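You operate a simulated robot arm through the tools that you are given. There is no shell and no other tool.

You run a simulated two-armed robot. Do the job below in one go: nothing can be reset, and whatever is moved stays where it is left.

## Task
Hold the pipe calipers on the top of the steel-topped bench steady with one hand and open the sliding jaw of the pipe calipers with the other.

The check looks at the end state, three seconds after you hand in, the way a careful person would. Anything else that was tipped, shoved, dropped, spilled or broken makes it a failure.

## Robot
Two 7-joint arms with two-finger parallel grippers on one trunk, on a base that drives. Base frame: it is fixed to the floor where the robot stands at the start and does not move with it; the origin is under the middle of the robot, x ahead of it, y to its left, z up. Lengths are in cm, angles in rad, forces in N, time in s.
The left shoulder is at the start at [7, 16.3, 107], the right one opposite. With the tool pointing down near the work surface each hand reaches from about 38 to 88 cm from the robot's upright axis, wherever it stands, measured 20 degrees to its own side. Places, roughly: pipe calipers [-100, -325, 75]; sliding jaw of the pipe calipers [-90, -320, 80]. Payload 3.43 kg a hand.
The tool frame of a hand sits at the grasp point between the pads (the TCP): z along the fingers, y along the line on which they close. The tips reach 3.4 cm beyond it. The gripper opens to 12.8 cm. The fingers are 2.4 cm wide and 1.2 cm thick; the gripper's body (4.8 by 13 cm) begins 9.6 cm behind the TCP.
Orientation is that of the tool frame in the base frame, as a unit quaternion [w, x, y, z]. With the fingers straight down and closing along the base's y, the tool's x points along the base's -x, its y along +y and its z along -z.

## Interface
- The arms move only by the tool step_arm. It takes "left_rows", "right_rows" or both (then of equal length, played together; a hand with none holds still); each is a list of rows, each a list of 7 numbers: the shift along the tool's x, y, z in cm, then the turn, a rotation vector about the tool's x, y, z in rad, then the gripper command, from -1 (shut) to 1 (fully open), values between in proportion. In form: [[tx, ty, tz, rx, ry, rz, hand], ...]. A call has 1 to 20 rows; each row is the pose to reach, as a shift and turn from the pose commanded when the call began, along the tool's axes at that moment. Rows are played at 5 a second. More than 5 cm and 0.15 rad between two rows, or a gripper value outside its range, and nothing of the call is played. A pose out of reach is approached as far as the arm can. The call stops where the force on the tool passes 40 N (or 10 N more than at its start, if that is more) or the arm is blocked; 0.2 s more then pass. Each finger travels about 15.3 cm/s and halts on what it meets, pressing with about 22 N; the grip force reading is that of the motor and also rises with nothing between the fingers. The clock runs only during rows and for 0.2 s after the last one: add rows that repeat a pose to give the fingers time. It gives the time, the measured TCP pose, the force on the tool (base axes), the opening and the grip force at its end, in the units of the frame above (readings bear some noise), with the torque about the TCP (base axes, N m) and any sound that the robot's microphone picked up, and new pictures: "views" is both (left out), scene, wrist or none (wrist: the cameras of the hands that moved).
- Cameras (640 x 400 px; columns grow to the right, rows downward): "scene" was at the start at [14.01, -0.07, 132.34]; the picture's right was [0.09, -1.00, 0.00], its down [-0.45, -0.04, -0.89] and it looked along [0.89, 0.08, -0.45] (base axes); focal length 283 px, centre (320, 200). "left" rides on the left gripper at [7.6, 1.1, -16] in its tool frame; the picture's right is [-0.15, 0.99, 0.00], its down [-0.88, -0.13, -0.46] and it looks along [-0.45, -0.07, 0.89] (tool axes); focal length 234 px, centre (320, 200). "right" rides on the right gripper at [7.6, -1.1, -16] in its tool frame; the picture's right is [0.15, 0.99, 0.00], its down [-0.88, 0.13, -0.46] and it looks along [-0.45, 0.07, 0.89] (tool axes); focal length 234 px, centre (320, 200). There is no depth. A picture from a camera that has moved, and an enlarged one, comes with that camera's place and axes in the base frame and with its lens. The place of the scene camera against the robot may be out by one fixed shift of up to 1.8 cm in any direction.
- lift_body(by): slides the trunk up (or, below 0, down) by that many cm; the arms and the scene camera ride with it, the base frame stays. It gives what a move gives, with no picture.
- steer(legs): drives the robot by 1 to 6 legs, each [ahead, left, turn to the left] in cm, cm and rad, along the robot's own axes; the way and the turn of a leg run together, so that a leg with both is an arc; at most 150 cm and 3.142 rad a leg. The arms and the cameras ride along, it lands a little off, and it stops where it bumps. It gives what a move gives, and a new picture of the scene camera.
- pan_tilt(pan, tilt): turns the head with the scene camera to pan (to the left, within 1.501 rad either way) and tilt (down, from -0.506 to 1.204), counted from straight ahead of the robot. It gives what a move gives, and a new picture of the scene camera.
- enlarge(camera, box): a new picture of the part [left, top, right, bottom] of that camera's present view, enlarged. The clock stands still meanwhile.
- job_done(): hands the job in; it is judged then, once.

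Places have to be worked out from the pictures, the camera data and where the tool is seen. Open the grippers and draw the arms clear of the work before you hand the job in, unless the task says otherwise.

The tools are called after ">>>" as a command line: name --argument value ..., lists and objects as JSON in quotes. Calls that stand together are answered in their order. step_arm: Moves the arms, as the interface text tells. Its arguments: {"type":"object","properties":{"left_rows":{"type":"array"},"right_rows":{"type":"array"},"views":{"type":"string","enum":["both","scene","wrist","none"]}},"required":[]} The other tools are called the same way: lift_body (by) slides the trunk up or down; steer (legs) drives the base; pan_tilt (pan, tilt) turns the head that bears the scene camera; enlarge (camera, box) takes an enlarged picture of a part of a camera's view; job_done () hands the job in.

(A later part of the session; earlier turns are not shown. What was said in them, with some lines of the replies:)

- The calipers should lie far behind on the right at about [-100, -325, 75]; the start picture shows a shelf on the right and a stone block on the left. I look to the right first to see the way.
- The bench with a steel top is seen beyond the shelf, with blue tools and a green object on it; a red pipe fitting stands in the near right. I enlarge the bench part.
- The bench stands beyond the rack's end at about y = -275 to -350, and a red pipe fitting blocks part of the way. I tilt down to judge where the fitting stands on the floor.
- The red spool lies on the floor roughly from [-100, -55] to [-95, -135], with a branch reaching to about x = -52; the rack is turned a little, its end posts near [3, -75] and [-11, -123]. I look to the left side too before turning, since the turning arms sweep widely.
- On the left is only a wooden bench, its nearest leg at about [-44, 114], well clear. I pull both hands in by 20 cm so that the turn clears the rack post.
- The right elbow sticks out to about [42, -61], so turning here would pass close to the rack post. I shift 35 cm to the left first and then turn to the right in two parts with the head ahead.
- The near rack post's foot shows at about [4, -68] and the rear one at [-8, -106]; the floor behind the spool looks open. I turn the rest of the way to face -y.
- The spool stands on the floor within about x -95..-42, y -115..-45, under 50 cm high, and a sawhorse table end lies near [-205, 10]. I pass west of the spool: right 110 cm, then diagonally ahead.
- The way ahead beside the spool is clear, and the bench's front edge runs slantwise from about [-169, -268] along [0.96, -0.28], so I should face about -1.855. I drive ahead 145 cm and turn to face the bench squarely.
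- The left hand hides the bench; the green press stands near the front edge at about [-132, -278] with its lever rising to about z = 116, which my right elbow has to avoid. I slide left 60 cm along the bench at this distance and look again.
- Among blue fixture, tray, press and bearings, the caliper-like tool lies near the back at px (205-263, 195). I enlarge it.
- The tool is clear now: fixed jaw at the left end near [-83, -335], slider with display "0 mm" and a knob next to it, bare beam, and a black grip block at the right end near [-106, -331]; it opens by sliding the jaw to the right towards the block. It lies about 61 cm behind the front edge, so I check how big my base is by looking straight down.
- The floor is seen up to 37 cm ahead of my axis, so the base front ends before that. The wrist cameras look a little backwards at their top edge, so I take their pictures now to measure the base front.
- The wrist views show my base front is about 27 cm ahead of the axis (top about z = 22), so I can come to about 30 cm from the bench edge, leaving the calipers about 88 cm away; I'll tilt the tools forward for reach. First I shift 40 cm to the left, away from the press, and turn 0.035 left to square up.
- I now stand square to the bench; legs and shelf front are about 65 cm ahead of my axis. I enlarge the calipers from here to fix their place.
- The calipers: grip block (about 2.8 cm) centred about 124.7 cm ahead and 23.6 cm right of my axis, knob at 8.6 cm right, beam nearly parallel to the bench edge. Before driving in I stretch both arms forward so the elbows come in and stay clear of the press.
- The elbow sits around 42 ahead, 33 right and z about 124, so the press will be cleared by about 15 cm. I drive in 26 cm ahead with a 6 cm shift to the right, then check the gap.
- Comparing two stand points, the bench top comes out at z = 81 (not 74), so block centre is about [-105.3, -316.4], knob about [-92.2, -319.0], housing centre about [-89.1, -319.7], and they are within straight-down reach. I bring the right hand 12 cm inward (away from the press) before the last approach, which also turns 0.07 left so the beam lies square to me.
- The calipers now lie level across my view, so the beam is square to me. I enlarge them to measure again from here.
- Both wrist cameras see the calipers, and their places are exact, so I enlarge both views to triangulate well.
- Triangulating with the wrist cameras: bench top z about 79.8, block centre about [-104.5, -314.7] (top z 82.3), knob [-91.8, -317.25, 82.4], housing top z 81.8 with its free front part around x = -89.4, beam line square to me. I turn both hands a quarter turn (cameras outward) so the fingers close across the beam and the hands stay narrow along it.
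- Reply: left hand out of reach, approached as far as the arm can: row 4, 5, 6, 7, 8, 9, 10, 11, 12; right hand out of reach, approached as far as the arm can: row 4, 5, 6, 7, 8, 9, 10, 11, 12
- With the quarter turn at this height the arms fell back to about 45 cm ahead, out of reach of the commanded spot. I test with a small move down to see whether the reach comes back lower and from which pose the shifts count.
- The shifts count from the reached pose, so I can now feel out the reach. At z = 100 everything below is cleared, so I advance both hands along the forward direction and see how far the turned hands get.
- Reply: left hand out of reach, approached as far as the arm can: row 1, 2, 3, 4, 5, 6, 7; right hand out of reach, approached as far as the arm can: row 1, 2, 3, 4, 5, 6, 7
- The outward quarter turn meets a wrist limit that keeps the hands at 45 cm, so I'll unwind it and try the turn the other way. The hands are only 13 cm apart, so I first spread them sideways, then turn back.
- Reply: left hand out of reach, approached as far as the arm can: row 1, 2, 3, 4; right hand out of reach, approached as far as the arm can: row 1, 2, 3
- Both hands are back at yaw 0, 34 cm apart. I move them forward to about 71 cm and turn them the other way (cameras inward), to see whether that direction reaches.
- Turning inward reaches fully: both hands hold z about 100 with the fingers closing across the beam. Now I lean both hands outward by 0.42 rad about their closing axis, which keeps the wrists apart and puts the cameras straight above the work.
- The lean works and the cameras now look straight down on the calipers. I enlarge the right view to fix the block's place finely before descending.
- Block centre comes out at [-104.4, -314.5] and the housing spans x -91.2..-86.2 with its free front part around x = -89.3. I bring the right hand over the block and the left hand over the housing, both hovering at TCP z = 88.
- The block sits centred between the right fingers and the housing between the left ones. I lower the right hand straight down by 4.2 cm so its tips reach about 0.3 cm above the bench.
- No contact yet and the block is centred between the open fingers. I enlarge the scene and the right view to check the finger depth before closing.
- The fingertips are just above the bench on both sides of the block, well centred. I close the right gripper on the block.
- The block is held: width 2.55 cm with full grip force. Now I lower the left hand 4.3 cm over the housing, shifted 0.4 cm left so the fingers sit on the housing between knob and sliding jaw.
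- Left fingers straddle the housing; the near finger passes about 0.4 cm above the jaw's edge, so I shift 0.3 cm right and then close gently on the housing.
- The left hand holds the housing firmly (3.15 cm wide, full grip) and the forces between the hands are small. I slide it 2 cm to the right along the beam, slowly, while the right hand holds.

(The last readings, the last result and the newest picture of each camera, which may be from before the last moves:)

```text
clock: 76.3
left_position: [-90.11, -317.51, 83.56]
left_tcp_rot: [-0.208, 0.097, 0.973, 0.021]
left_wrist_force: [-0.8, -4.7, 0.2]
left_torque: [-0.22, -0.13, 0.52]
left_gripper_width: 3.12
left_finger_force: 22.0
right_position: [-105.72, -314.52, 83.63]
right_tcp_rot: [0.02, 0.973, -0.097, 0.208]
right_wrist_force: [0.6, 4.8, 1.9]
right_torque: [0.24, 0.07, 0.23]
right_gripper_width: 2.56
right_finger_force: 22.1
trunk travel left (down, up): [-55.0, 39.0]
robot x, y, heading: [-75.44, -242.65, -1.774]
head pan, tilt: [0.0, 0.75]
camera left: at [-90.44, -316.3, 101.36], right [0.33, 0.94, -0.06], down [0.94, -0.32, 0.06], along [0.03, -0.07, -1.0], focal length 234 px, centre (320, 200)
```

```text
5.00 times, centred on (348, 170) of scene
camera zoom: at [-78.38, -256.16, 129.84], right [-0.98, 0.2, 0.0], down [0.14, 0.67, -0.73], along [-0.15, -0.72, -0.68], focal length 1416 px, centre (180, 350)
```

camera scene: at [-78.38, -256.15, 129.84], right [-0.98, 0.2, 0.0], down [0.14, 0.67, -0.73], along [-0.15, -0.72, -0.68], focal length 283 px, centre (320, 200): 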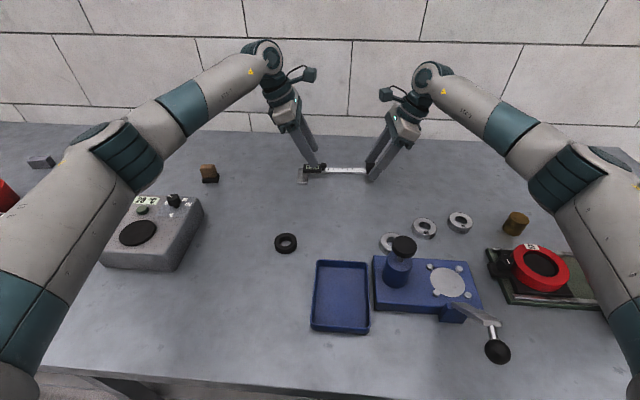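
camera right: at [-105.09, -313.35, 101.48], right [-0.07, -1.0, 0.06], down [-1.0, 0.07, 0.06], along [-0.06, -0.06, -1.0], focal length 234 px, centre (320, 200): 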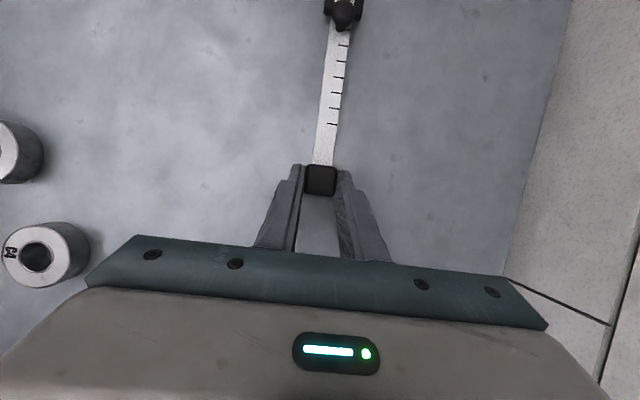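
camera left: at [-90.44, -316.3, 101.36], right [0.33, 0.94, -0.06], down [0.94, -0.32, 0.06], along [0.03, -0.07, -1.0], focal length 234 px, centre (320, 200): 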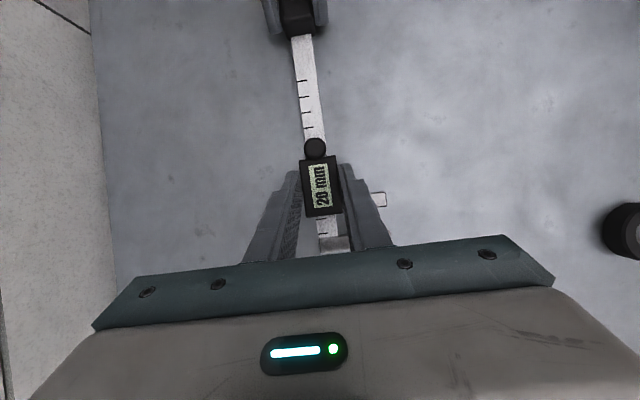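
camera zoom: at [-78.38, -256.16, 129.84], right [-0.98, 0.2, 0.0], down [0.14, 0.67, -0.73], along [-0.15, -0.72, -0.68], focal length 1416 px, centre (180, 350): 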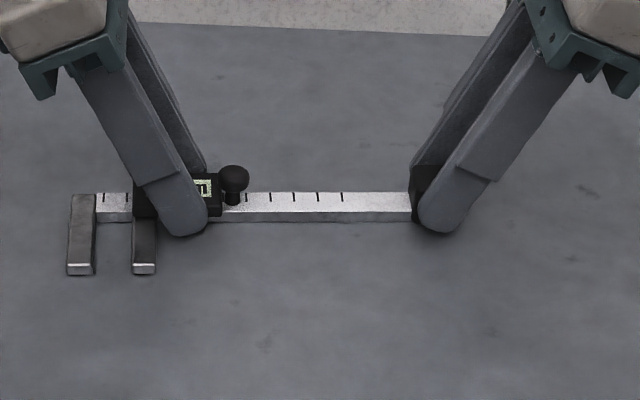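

The display reads 20 mm and both grips hold, with only a small sideways force of about 5 N. I slide on by another 4 cm with a slight sideways correction.

>>> step_arm --left_rows '[[0.365, -0.01, 0.164, 0, 0, 0, -1], [0.73, -0.02, 0.33, 0, 0, 0, -1], [1.09, -0.03, 0.49, 0, 0, 0, -1], [1.46, -0.04, 0.66, 0, 0, 0, -1], [1.82, -0.05, 0.82, 0, 0, 0, -1], [2.19, -0.06, 0.99, 0, 0, 0, -1], [2.55, -0.06, 1.15, 0, 0, 0, -1], [2.92, -0.07, 1.32, 0, 0, 0, -1], [3.28, -0.08, 1.48, 0, 0, 0, -1], [3.65, -0.08, 1.64, 0, 0, 0, -1], [3.65, -0.08, 1.64, 0, 0, 0, -1]]' --views "both"

>>> enlarge --camera "left" --box '[240, 100, 400, 240]'

>>> enlarge --camera "scene" --box '[220, 30, 460, 210]'

```text
clock: 78.7
left_position: [-94.1, -316.76, 83.54]
left_tcp_rot: [-0.208, 0.098, 0.973, 0.021]
left_wrist_force: [1.6, 8.0, 1.6]
left_torque: [0.12, -0.17, -0.46]
left_gripper_width: 3.12
left_finger_force: 21.2
right_position: [-105.65, -314.31, 83.7]
right_tcp_rot: [0.021, 0.973, -0.098, 0.207]
right_wrist_force: [-1.7, -6.5, -0.1]
right_torque: [0.02, 0.15, -0.31]
right_gripper_width: 2.54
right_finger_force: 22.2
trunk travel left (down, up): [-55.0, 39.0]
robot x, y, heading: [-75.66, -241.56, -1.77]
head pan, tilt: [0.0, 0.75]
camera scene: at [-78.39, -256.15, 129.84], right [-0.98, 0.2, 0.0], down [0.14, 0.67, -0.73], along [-0.15, -0.72, -0.68], focal length 283 px, centre (320, 200)
camera left: at [-94.38, -315.6, 101.36], right [0.33, 0.94, -0.06], down [0.94, -0.32, 0.06], along [0.03, -0.07, -1.0], focal length 234 px, centre (320, 200)
```

scene: 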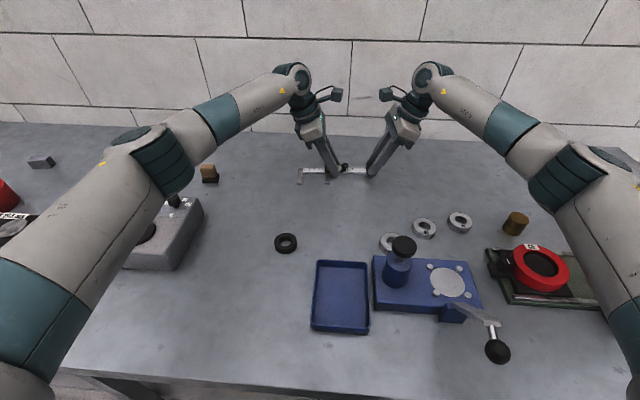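
left: 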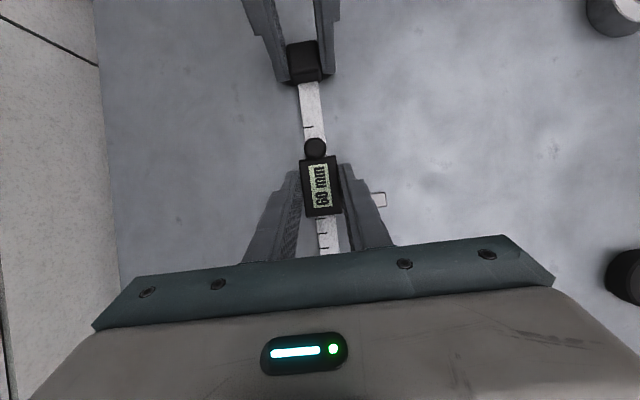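

```text
2.86 times, centred on (320, 170) of left
camera zoom: at [-94.38, -315.6, 101.36], right [0.33, 0.94, -0.06], down [0.94, -0.32, 0.06], along [0.03, -0.07, -1.0], focal length 669 px, centre (320, 286)
```

zoom: 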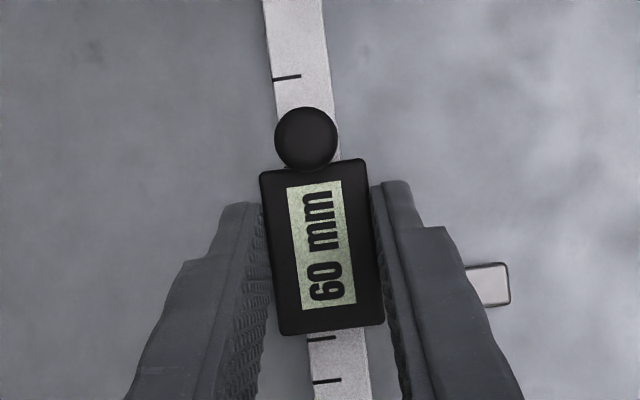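

```text
2.22 times, centred on (340, 120) of scene
camera zoom: at [-78.39, -256.15, 129.84], right [-0.98, 0.2, 0.0], down [0.14, 0.67, -0.73], along [-0.15, -0.72, -0.68], focal length 629 px, centre (276, 378)
```

zoom: 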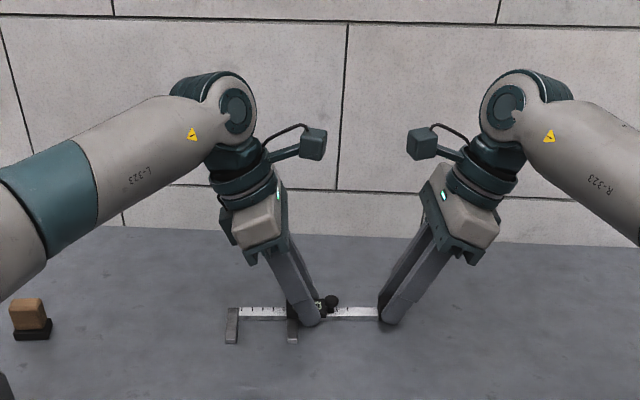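

The display reads 60 mm; the sideways force swung to +8 N, so I take back half of the correction. I go on by 1.2 cm watching the force along the beam for the end of travel.

>>> step_arm --left_rows '[[0.27, 0.03, 0.123, 0, 0, 0, -1], [0.55, 0.04, 0.247, 0, 0, 0, -1], [0.82, 0.04, 0.37, 0, 0, 0, -1], [1.09, 0.04, 0.49, 0, 0, 0, -1], [1.09, 0.04, 0.49, 0, 0, 0, -1]]' --views "none"

>>> enlarge --camera "left" --box '[240, 100, 400, 240]'

```text
clock: 79.9
left_position: [-95.18, -316.52, 83.67]
left_tcp_rot: [-0.208, 0.096, 0.973, 0.021]
left_wrist_force: [0.3, -0.4, 0.8]
left_torque: [-0.04, -0.06, -0.05]
left_gripper_width: 3.11
left_finger_force: 22.4
right_position: [-105.8, -314.43, 83.58]
right_tcp_rot: [0.02, 0.973, -0.098, 0.207]
right_wrist_force: [-1.2, 0.5, 1.1]
right_torque: [0.13, 0.08, 0.03]
right_gripper_width: 2.59
right_finger_force: 22.4
trunk travel left (down, up): [-55.0, 39.0]
robot x, y, heading: [-75.38, -241.92, -1.772]
head pan, tilt: [0.0, 0.75]
```

```text
2.86 times, centred on (320, 170) of left
camera zoom: at [-95.53, -315.29, 101.36], right [0.33, 0.94, -0.06], down [0.94, -0.32, 0.06], along [0.03, -0.08, -1.0], focal length 669 px, centre (320, 286)
```

zoom: 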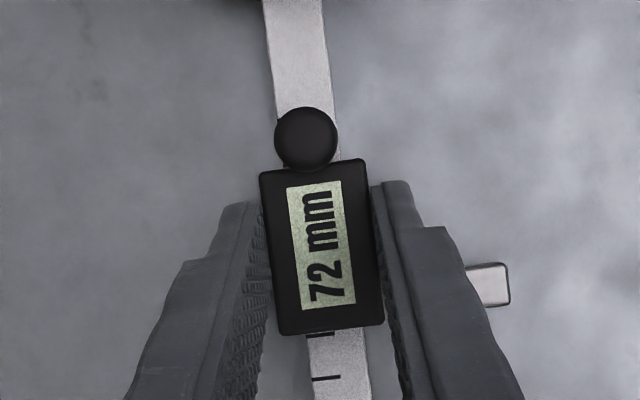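

72 mm and almost no force anywhere, so the jaw still runs free. I go on by 1 cm more.

>>> step_arm --left_rows '[[0.23, 0, 0.103, 0, 0, 0, -1], [0.46, 0, 0.206, 0, 0, 0, -1], [0.68, 0, 0.308, 0, 0, 0, -1], [0.91, 0, 0.411, 0, 0, 0, -1], [0.91, 0, 0.411, 0, 0, 0, -1]]' --views "none"

>>> enlarge --camera "left" --box '[240, 0, 400, 240]'

```text
clock: 81.1
left_position: [-96.24, -316.4, 83.62]
left_tcp_rot: [-0.208, 0.097, 0.973, 0.021]
left_wrist_force: [-0.4, -3.4, -0.3]
left_torque: [-0.08, 0.07, 0.13]
left_gripper_width: 3.14
left_finger_force: 21.6
right_position: [-105.62, -314.44, 83.63]
right_tcp_rot: [0.021, 0.973, -0.097, 0.207]
right_wrist_force: [0.4, 2.9, 0.9]
right_torque: [0.17, 0.01, 0.16]
right_gripper_width: 2.55
right_finger_force: 22.1
trunk travel left (down, up): [-55.0, 39.0]
robot x, y, heading: [-75.77, -242.11, -1.767]
head pan, tilt: [0.0, 0.75]
```

```text
1.67 times, centred on (320, 120) of left
camera zoom: at [-96.51, -315.1, 101.36], right [0.33, 0.94, -0.06], down [0.94, -0.32, 0.06], along [0.03, -0.07, -1.0], focal length 390 px, centre (320, 333)
```

zoom: 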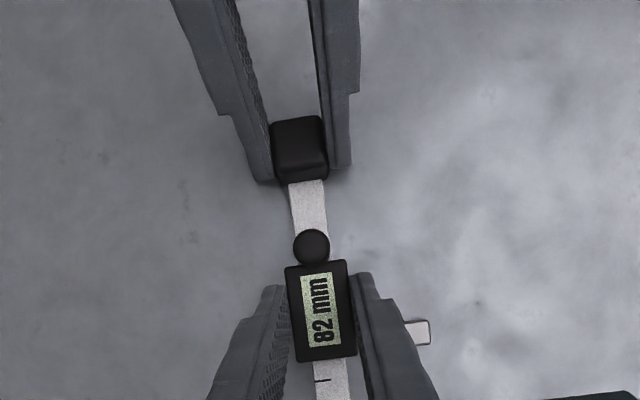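

82 mm and still free, with 2 cm left before the knob would meet the block and enough room between the hands. I open it by one more centimetre.

>>> step_arm --left_rows '[[0.23, -0.01, 0.103, 0, 0, 0, -1], [0.46, -0.02, 0.206, 0, 0, 0, -1], [0.68, -0.02, 0.308, 0, 0, 0, -1], [0.91, -0.02, 0.411, 0, 0, 0, -1], [0.91, -0.02, 0.411, 0, 0, 0, -1]]' --views "scene"

>>> enlarge --camera "left" --box '[240, 0, 400, 240]'

>>> enlarge --camera "scene" --box '[220, 30, 460, 210]'

```text
clock: 82.3
left_position: [-96.97, -316.09, 83.59]
left_tcp_rot: [-0.208, 0.098, 0.973, 0.021]
left_wrist_force: [0.0, 0.6, 2.8]
left_torque: [0.07, -0.06, -0.03]
left_gripper_width: 3.14
left_finger_force: 21.7
right_position: [-105.6, -314.4, 83.68]
right_tcp_rot: [0.02, 0.973, -0.098, 0.207]
right_wrist_force: [0.7, 0.1, 1.5]
right_torque: [0.04, 0.0, 0.04]
right_gripper_width: 2.56
right_finger_force: 21.3
trunk travel left (down, up): [-55.0, 39.0]
robot x, y, heading: [-75.73, -242.59, -1.773]
head pan, tilt: [0.0, 0.75]
camera scene: at [-78.38, -256.14, 129.84], right [-0.98, 0.2, 0.0], down [0.14, 0.67, -0.73], along [-0.15, -0.72, -0.68], focal length 283 px, centre (320, 200)
```

scene: 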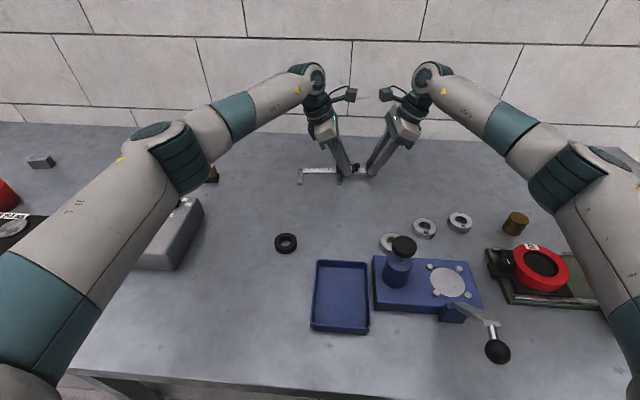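

```text
1.67 times, centred on (320, 120) of left
camera zoom: at [-97.49, -314.93, 101.36], right [0.33, 0.94, -0.06], down [0.94, -0.32, 0.06], along [0.03, -0.07, -1.0], focal length 390 px, centre (320, 333)
```

zoom: 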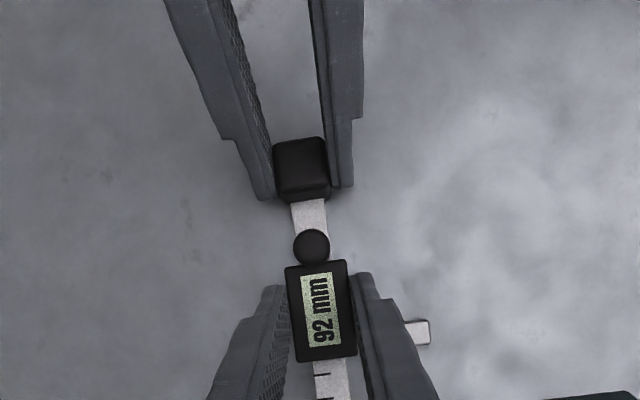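

```text
2.22 times, centred on (340, 120) of scene
camera zoom: at [-78.38, -256.14, 129.84], right [-0.98, 0.2, 0.0], down [0.14, 0.67, -0.73], along [-0.15, -0.72, -0.68], focal length 629 px, centre (276, 378)
```

zoom: 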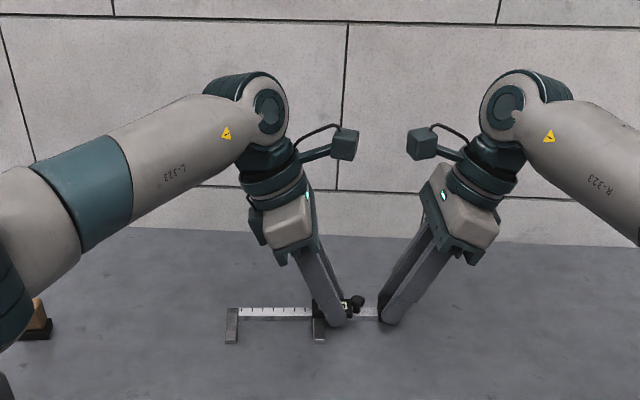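

The display shows 92 mm, with the jaw far open and the calipers still in place. I open the left gripper while the right hand keeps holding, then check.

>>> step_arm --left_rows '[[0, 0, 0, 0, 0, 0, -0.45], [0, 0, 0, 0, 0, 0, -0.3], [0, 0, 0, 0, 0, 0, -0.15], [0, 0, 0, 0, 0, 0, -0.06], [0, 0, 0, 0, 0, 0, -0.06]]' --views "wrist"

>>> enlarge --camera "scene" --box '[284, 130, 412, 210]'

```text
clock: 83.5
left_position: [-97.24, -316.11, 83.58]
left_tcp_rot: [-0.207, 0.097, 0.973, 0.02]
left_wrist_force: [-0.4, 0.7, 0.0]
left_torque: [0.02, 0.03, 0.0]
left_gripper_width: 6.03
left_finger_force: 0.1
right_position: [-105.68, -314.49, 83.72]
right_tcp_rot: [0.02, 0.973, -0.097, 0.207]
right_wrist_force: [-0.5, 0.1, -0.3]
right_torque: [0.1, -0.11, 0.03]
right_gripper_width: 2.56
right_finger_force: 22.0
trunk travel left (down, up): [-55.0, 39.0]
robot x, y, heading: [-75.68, -242.42, -1.773]
head pan, tilt: [0.0, 0.75]
camera left: at [-97.48, -314.94, 101.34], right [0.33, 0.94, -0.06], down [0.94, -0.32, 0.06], along [0.03, -0.07, -1.0], focal length 234 px, centre (320, 200)
```

left: 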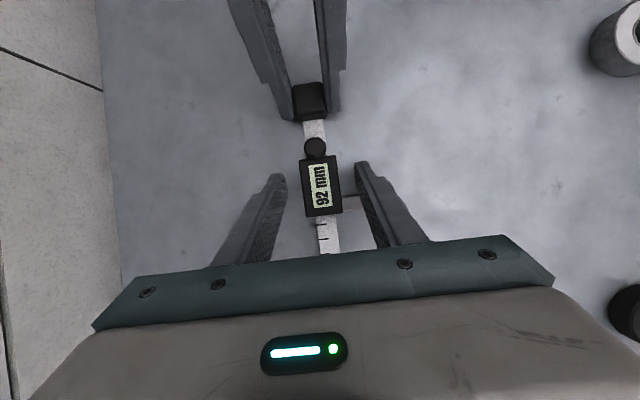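

```text
5.00 times, centred on (348, 170) of scene
camera zoom: at [-78.39, -256.16, 129.84], right [-0.98, 0.2, 0.0], down [0.14, 0.67, -0.73], along [-0.15, -0.72, -0.68], focal length 1416 px, centre (180, 350)
```

zoom: 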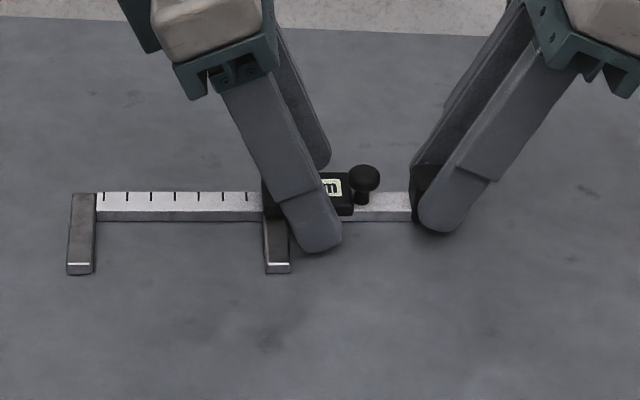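

The housing is released with the reading still at 92 mm. I lift the left hand straight up and then away to the left while the right hand still holds the block.

>>> step_arm --left_rows '[[0.82, 0, -1.82, 0, 0, 0, -0.06], [2.06, 0, -4.56, 0, 0, 0, -0.06], [0.55, 0, -8.53, 0, 0, 0, -0.06], [-0.95, 0, -12.5, 0, 0, 0, -0.06], [-3.12, 0, -16.2, 0, 0, 0, -0.06], [-5.74, 0, -20.1, 0, 0, 0, -0.06], [-8.56, 0, -23.6, 0, 0, 0, -0.06], [-8.56, 0, -23.6, 0, 0, 0, -0.06]]' --views "scene"

>>> enlarge --camera "scene" --box '[284, 130, 412, 210]'

```text
clock: 85.3
left_position: [-80.18, -319.65, 101.69]
left_tcp_rot: [-0.207, 0.097, 0.973, 0.021]
left_wrist_force: [-0.3, -0.1, -0.3]
left_torque: [0.01, -0.02, -0.01]
left_gripper_width: 6.01
left_finger_force: 0.1
right_position: [-105.6, -314.54, 83.68]
right_tcp_rot: [0.021, 0.973, -0.098, 0.207]
right_wrist_force: [0.9, 0.0, -1.0]
right_torque: [0.04, 0.2, 0.04]
right_gripper_width: 2.58
right_finger_force: 22.2
trunk travel left (down, up): [-55.0, 39.0]
robot x, y, heading: [-75.71, -242.1, -1.767]
head pan, tilt: [0.0, 0.75]
camera scene: at [-78.43, -256.15, 129.84], right [-0.98, 0.2, 0.0], down [0.14, 0.67, -0.73], along [-0.15, -0.72, -0.68], focal length 283 px, centre (320, 200)
```

scene: 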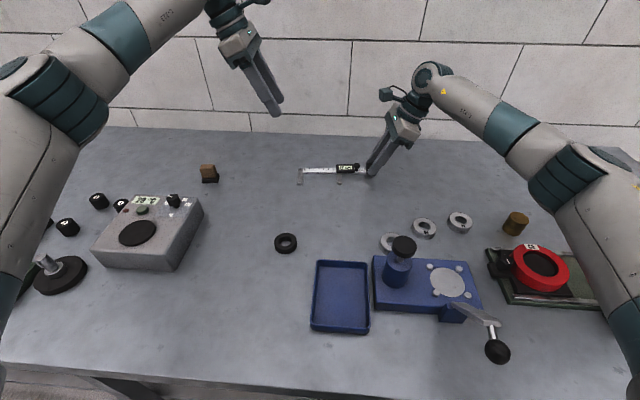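

```text
5.00 times, centred on (348, 170) of scene
camera zoom: at [-78.43, -256.15, 129.84], right [-0.98, 0.2, 0.0], down [0.14, 0.67, -0.73], along [-0.15, -0.72, -0.68], focal length 1416 px, centre (180, 350)
```

zoom: 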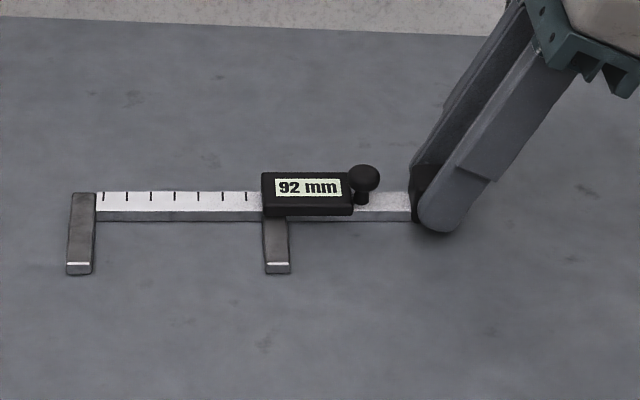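

The left hand is clear and the calipers lie open at 92 mm. Now I open the right gripper gently and let it settle before lifting.

>>> step_arm --right_rows '[[0, 0, 0, 0, 0, 0, -0.55], [0, 0, 0, 0, 0, 0, -0.4], [0, 0, 0, 0, 0, 0, -0.25], [0, 0, 0, 0, 0, 0, -0.1], [0, 0, 0, 0, 0, 0, -0.1]]' --views "wrist"

>>> step_arm --right_rows '[[0.83, 0, -1.83, 0, 0, 0, -0.1], [2.07, 0, -4.57, 0, 0, 0, -0.1], [3.7, 0, -8.2, 0, 0, 0, -0.1], [5.4, 0, -11.9, 0, 0, 0, -0.1], [7.0, 0, -15.5, 0, 0, 0, -0.1], [7.8, 0, -17.3, 0, 0, 0, -0.1], [7.8, 0, -17.3, 0, 0, 0, -0.1]]' --views "both"

>>> enlarge --camera "scene" --box '[284, 130, 412, 210]'

```text
clock: 86.5
left_position: [-80.15, -319.69, 101.71]
left_tcp_rot: [-0.207, 0.097, 0.973, 0.02]
left_wrist_force: [-0.7, 0.4, 0.5]
left_torque: [-0.01, -0.01, 0.0]
left_gripper_width: 6.01
left_finger_force: 0.1
right_position: [-105.65, -314.29, 83.72]
right_tcp_rot: [0.021, 0.973, -0.098, 0.207]
right_wrist_force: [0.2, 0.1, 0.1]
right_torque: [0.01, 0.02, -0.02]
right_gripper_width: 5.75
right_finger_force: 0.0
trunk travel left (down, up): [-55.0, 39.0]
robot x, y, heading: [-75.92, -242.46, -1.771]
head pan, tilt: [0.0, 0.75]
camera right: at [-105.08, -313.35, 101.48], right [-0.07, -1.0, 0.06], down [-1.0, 0.07, 0.06], along [-0.06, -0.06, -1.0], focal length 234 px, centre (320, 200)
```

right: 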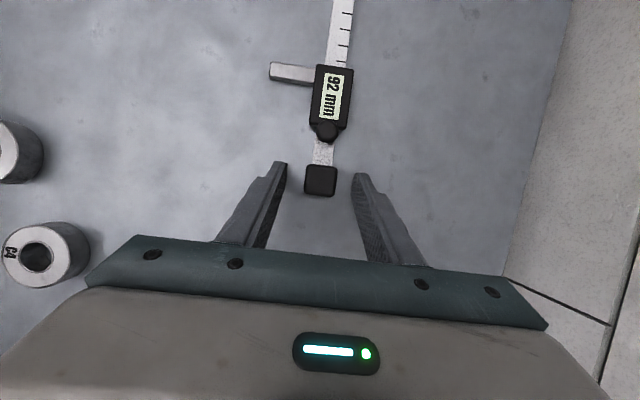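

```text
clock: 88.1
left_position: [-80.2, -319.74, 101.8]
left_tcp_rot: [-0.208, 0.097, 0.973, 0.021]
left_wrist_force: [-0.7, -0.3, -0.8]
left_torque: [-0.01, 0.04, -0.02]
left_gripper_width: 6.01
left_finger_force: 0.0
right_position: [-105.55, -314.52, 102.81]
right_tcp_rot: [0.021, 0.973, -0.098, 0.207]
right_wrist_force: [-0.1, -0.4, -0.2]
right_torque: [-0.01, -0.01, 0.02]
right_gripper_width: 5.76
right_finger_force: 0.0
trunk travel left (down, up): [-55.0, 39.0]
robot x, y, heading: [-75.42, -242.45, -1.772]
head pan, tilt: [0.0, 0.75]
camera scene: at [-78.4, -256.16, 129.84], right [-0.98, 0.2, 0.0], down [0.14, 0.67, -0.73], along [-0.15, -0.72, -0.68], focal length 283 px, centre (320, 200)
camera right: at [-105.03, -313.34, 120.52], right [-0.07, -1.0, 0.06], down [-1.0, 0.07, 0.06], along [-0.06, -0.05, -1.0], focal length 234 px, centre (320, 200)
```

scene: 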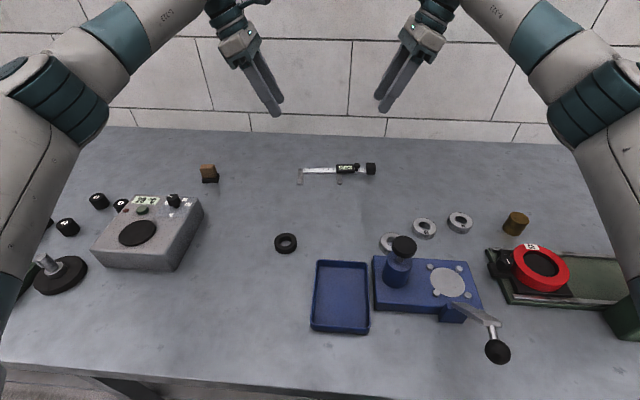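
right: 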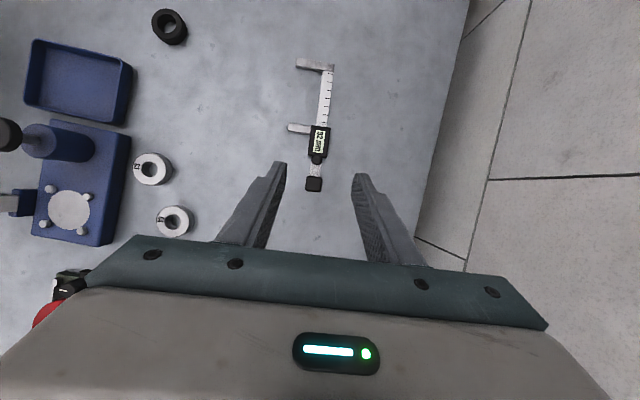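

```text
5.00 times, centred on (348, 170) of scene
camera zoom: at [-78.4, -256.16, 129.84], right [-0.98, 0.2, 0.0], down [0.14, 0.67, -0.73], along [-0.15, -0.72, -0.68], focal length 1416 px, centre (180, 350)
```

zoom: 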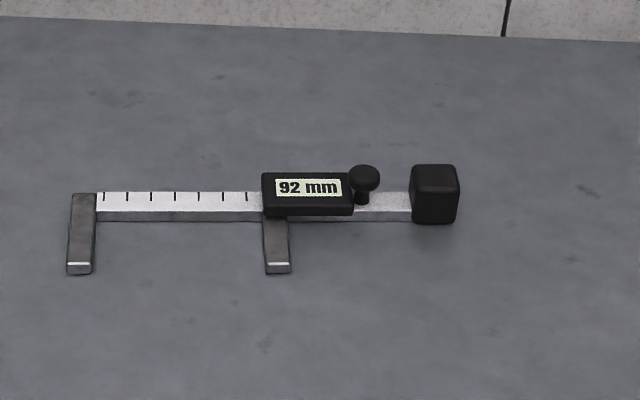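

The calipers lie flat in their old place, open at 92 mm, and nothing else has moved. I raise the trunk by 10 cm and open both grippers fully so that the arms are well clear.

>>> lift_body --by 10

>>> step_arm --left_rows '[[0, 0, 0, 0, 0, 0, 0.5], [0, 0, 0, 0, 0, 0, 1], [0, 0, 0, 0, 0, 0, 1]]' --right_rows '[[0, 0, 0, 0, 0, 0, 0.5], [0, 0, 0, 0, 0, 0, 1], [0, 0, 0, 0, 0, 0, 1]]' --views "scene"

```text
clock: 89.4
left_position: [-80.13, -319.75, 111.7]
left_tcp_rot: [-0.207, 0.098, 0.973, 0.021]
left_wrist_force: [-0.4, 0.7, 0.3]
left_torque: [-0.01, 0.0, -0.01]
left_gripper_width: 6.0
left_finger_force: 0.0
right_position: [-105.52, -314.28, 112.69]
right_tcp_rot: [0.02, 0.973, -0.098, 0.208]
right_wrist_force: [-0.3, -0.5, -0.3]
right_torque: [0.04, 0.01, -0.02]
right_gripper_width: 5.75
right_finger_force: 0.0
trunk travel left (down, up): [-65.0, 29.0]
robot x, y, heading: [-75.7, -242.52, -1.774]
head pan, tilt: [0.0, 0.75]
```

```text
clock: 90.2
left_position: [-80.12, -319.78, 111.7]
left_tcp_rot: [-0.207, 0.097, 0.973, 0.02]
left_wrist_force: [0.2, -0.5, 0.0]
left_torque: [-0.01, 0.02, -0.02]
left_gripper_width: 12.8
left_finger_force: 0.1
right_position: [-105.58, -314.39, 112.82]
right_tcp_rot: [0.021, 0.973, -0.098, 0.208]
right_wrist_force: [0.2, 0.4, -0.3]
right_torque: [0.03, 0.0, -0.01]
right_gripper_width: 12.77
right_finger_force: 0.1
trunk travel left (down, up): [-65.0, 29.0]
robot x, y, heading: [-75.24, -242.78, -1.774]
head pan, tilt: [0.0, 0.75]
camera scene: at [-78.38, -256.15, 139.84], right [-0.98, 0.2, 0.0], down [0.14, 0.67, -0.73], along [-0.15, -0.72, -0.68], focal length 283 px, centre (320, 200)
```

scene: 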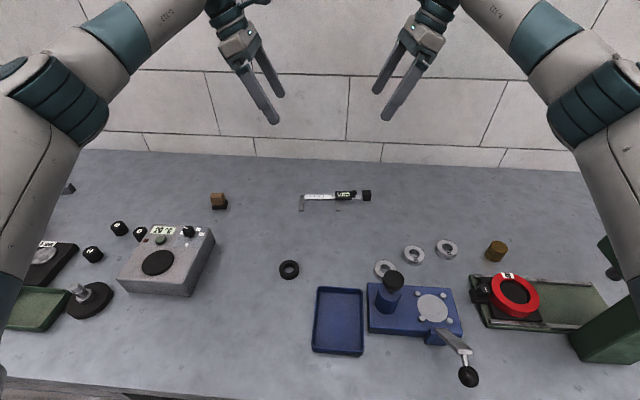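

The sliding jaw stands open at 92 mm, the calipers rest flat on the bench in their place, both grippers are open and clear, and everything else is undisturbed. I hand the job in.

>>> job_done

```text
The job is handed in.
```

The job is handed in. The pipe calipers' sliding jaw is open, and the display reads 92 mm where it read 0 mm at the start.

- **Holding:** the right hand gripped the black block at the end of the calipers while the left hand slid the jaw along. The calipers did not shift.
- **End state:** the calipers lie flat in their original place on the bench. Both grippers are open and about 30 cm above the bench.
- **Surroundings:** in the last pictures nothing else on the bench looks moved, and the robot bumped nothing on the way there.

I stopped at 92 mm because the knob was about to meet the block. The jaw still ran freely, so I did not reach the end of its travel.
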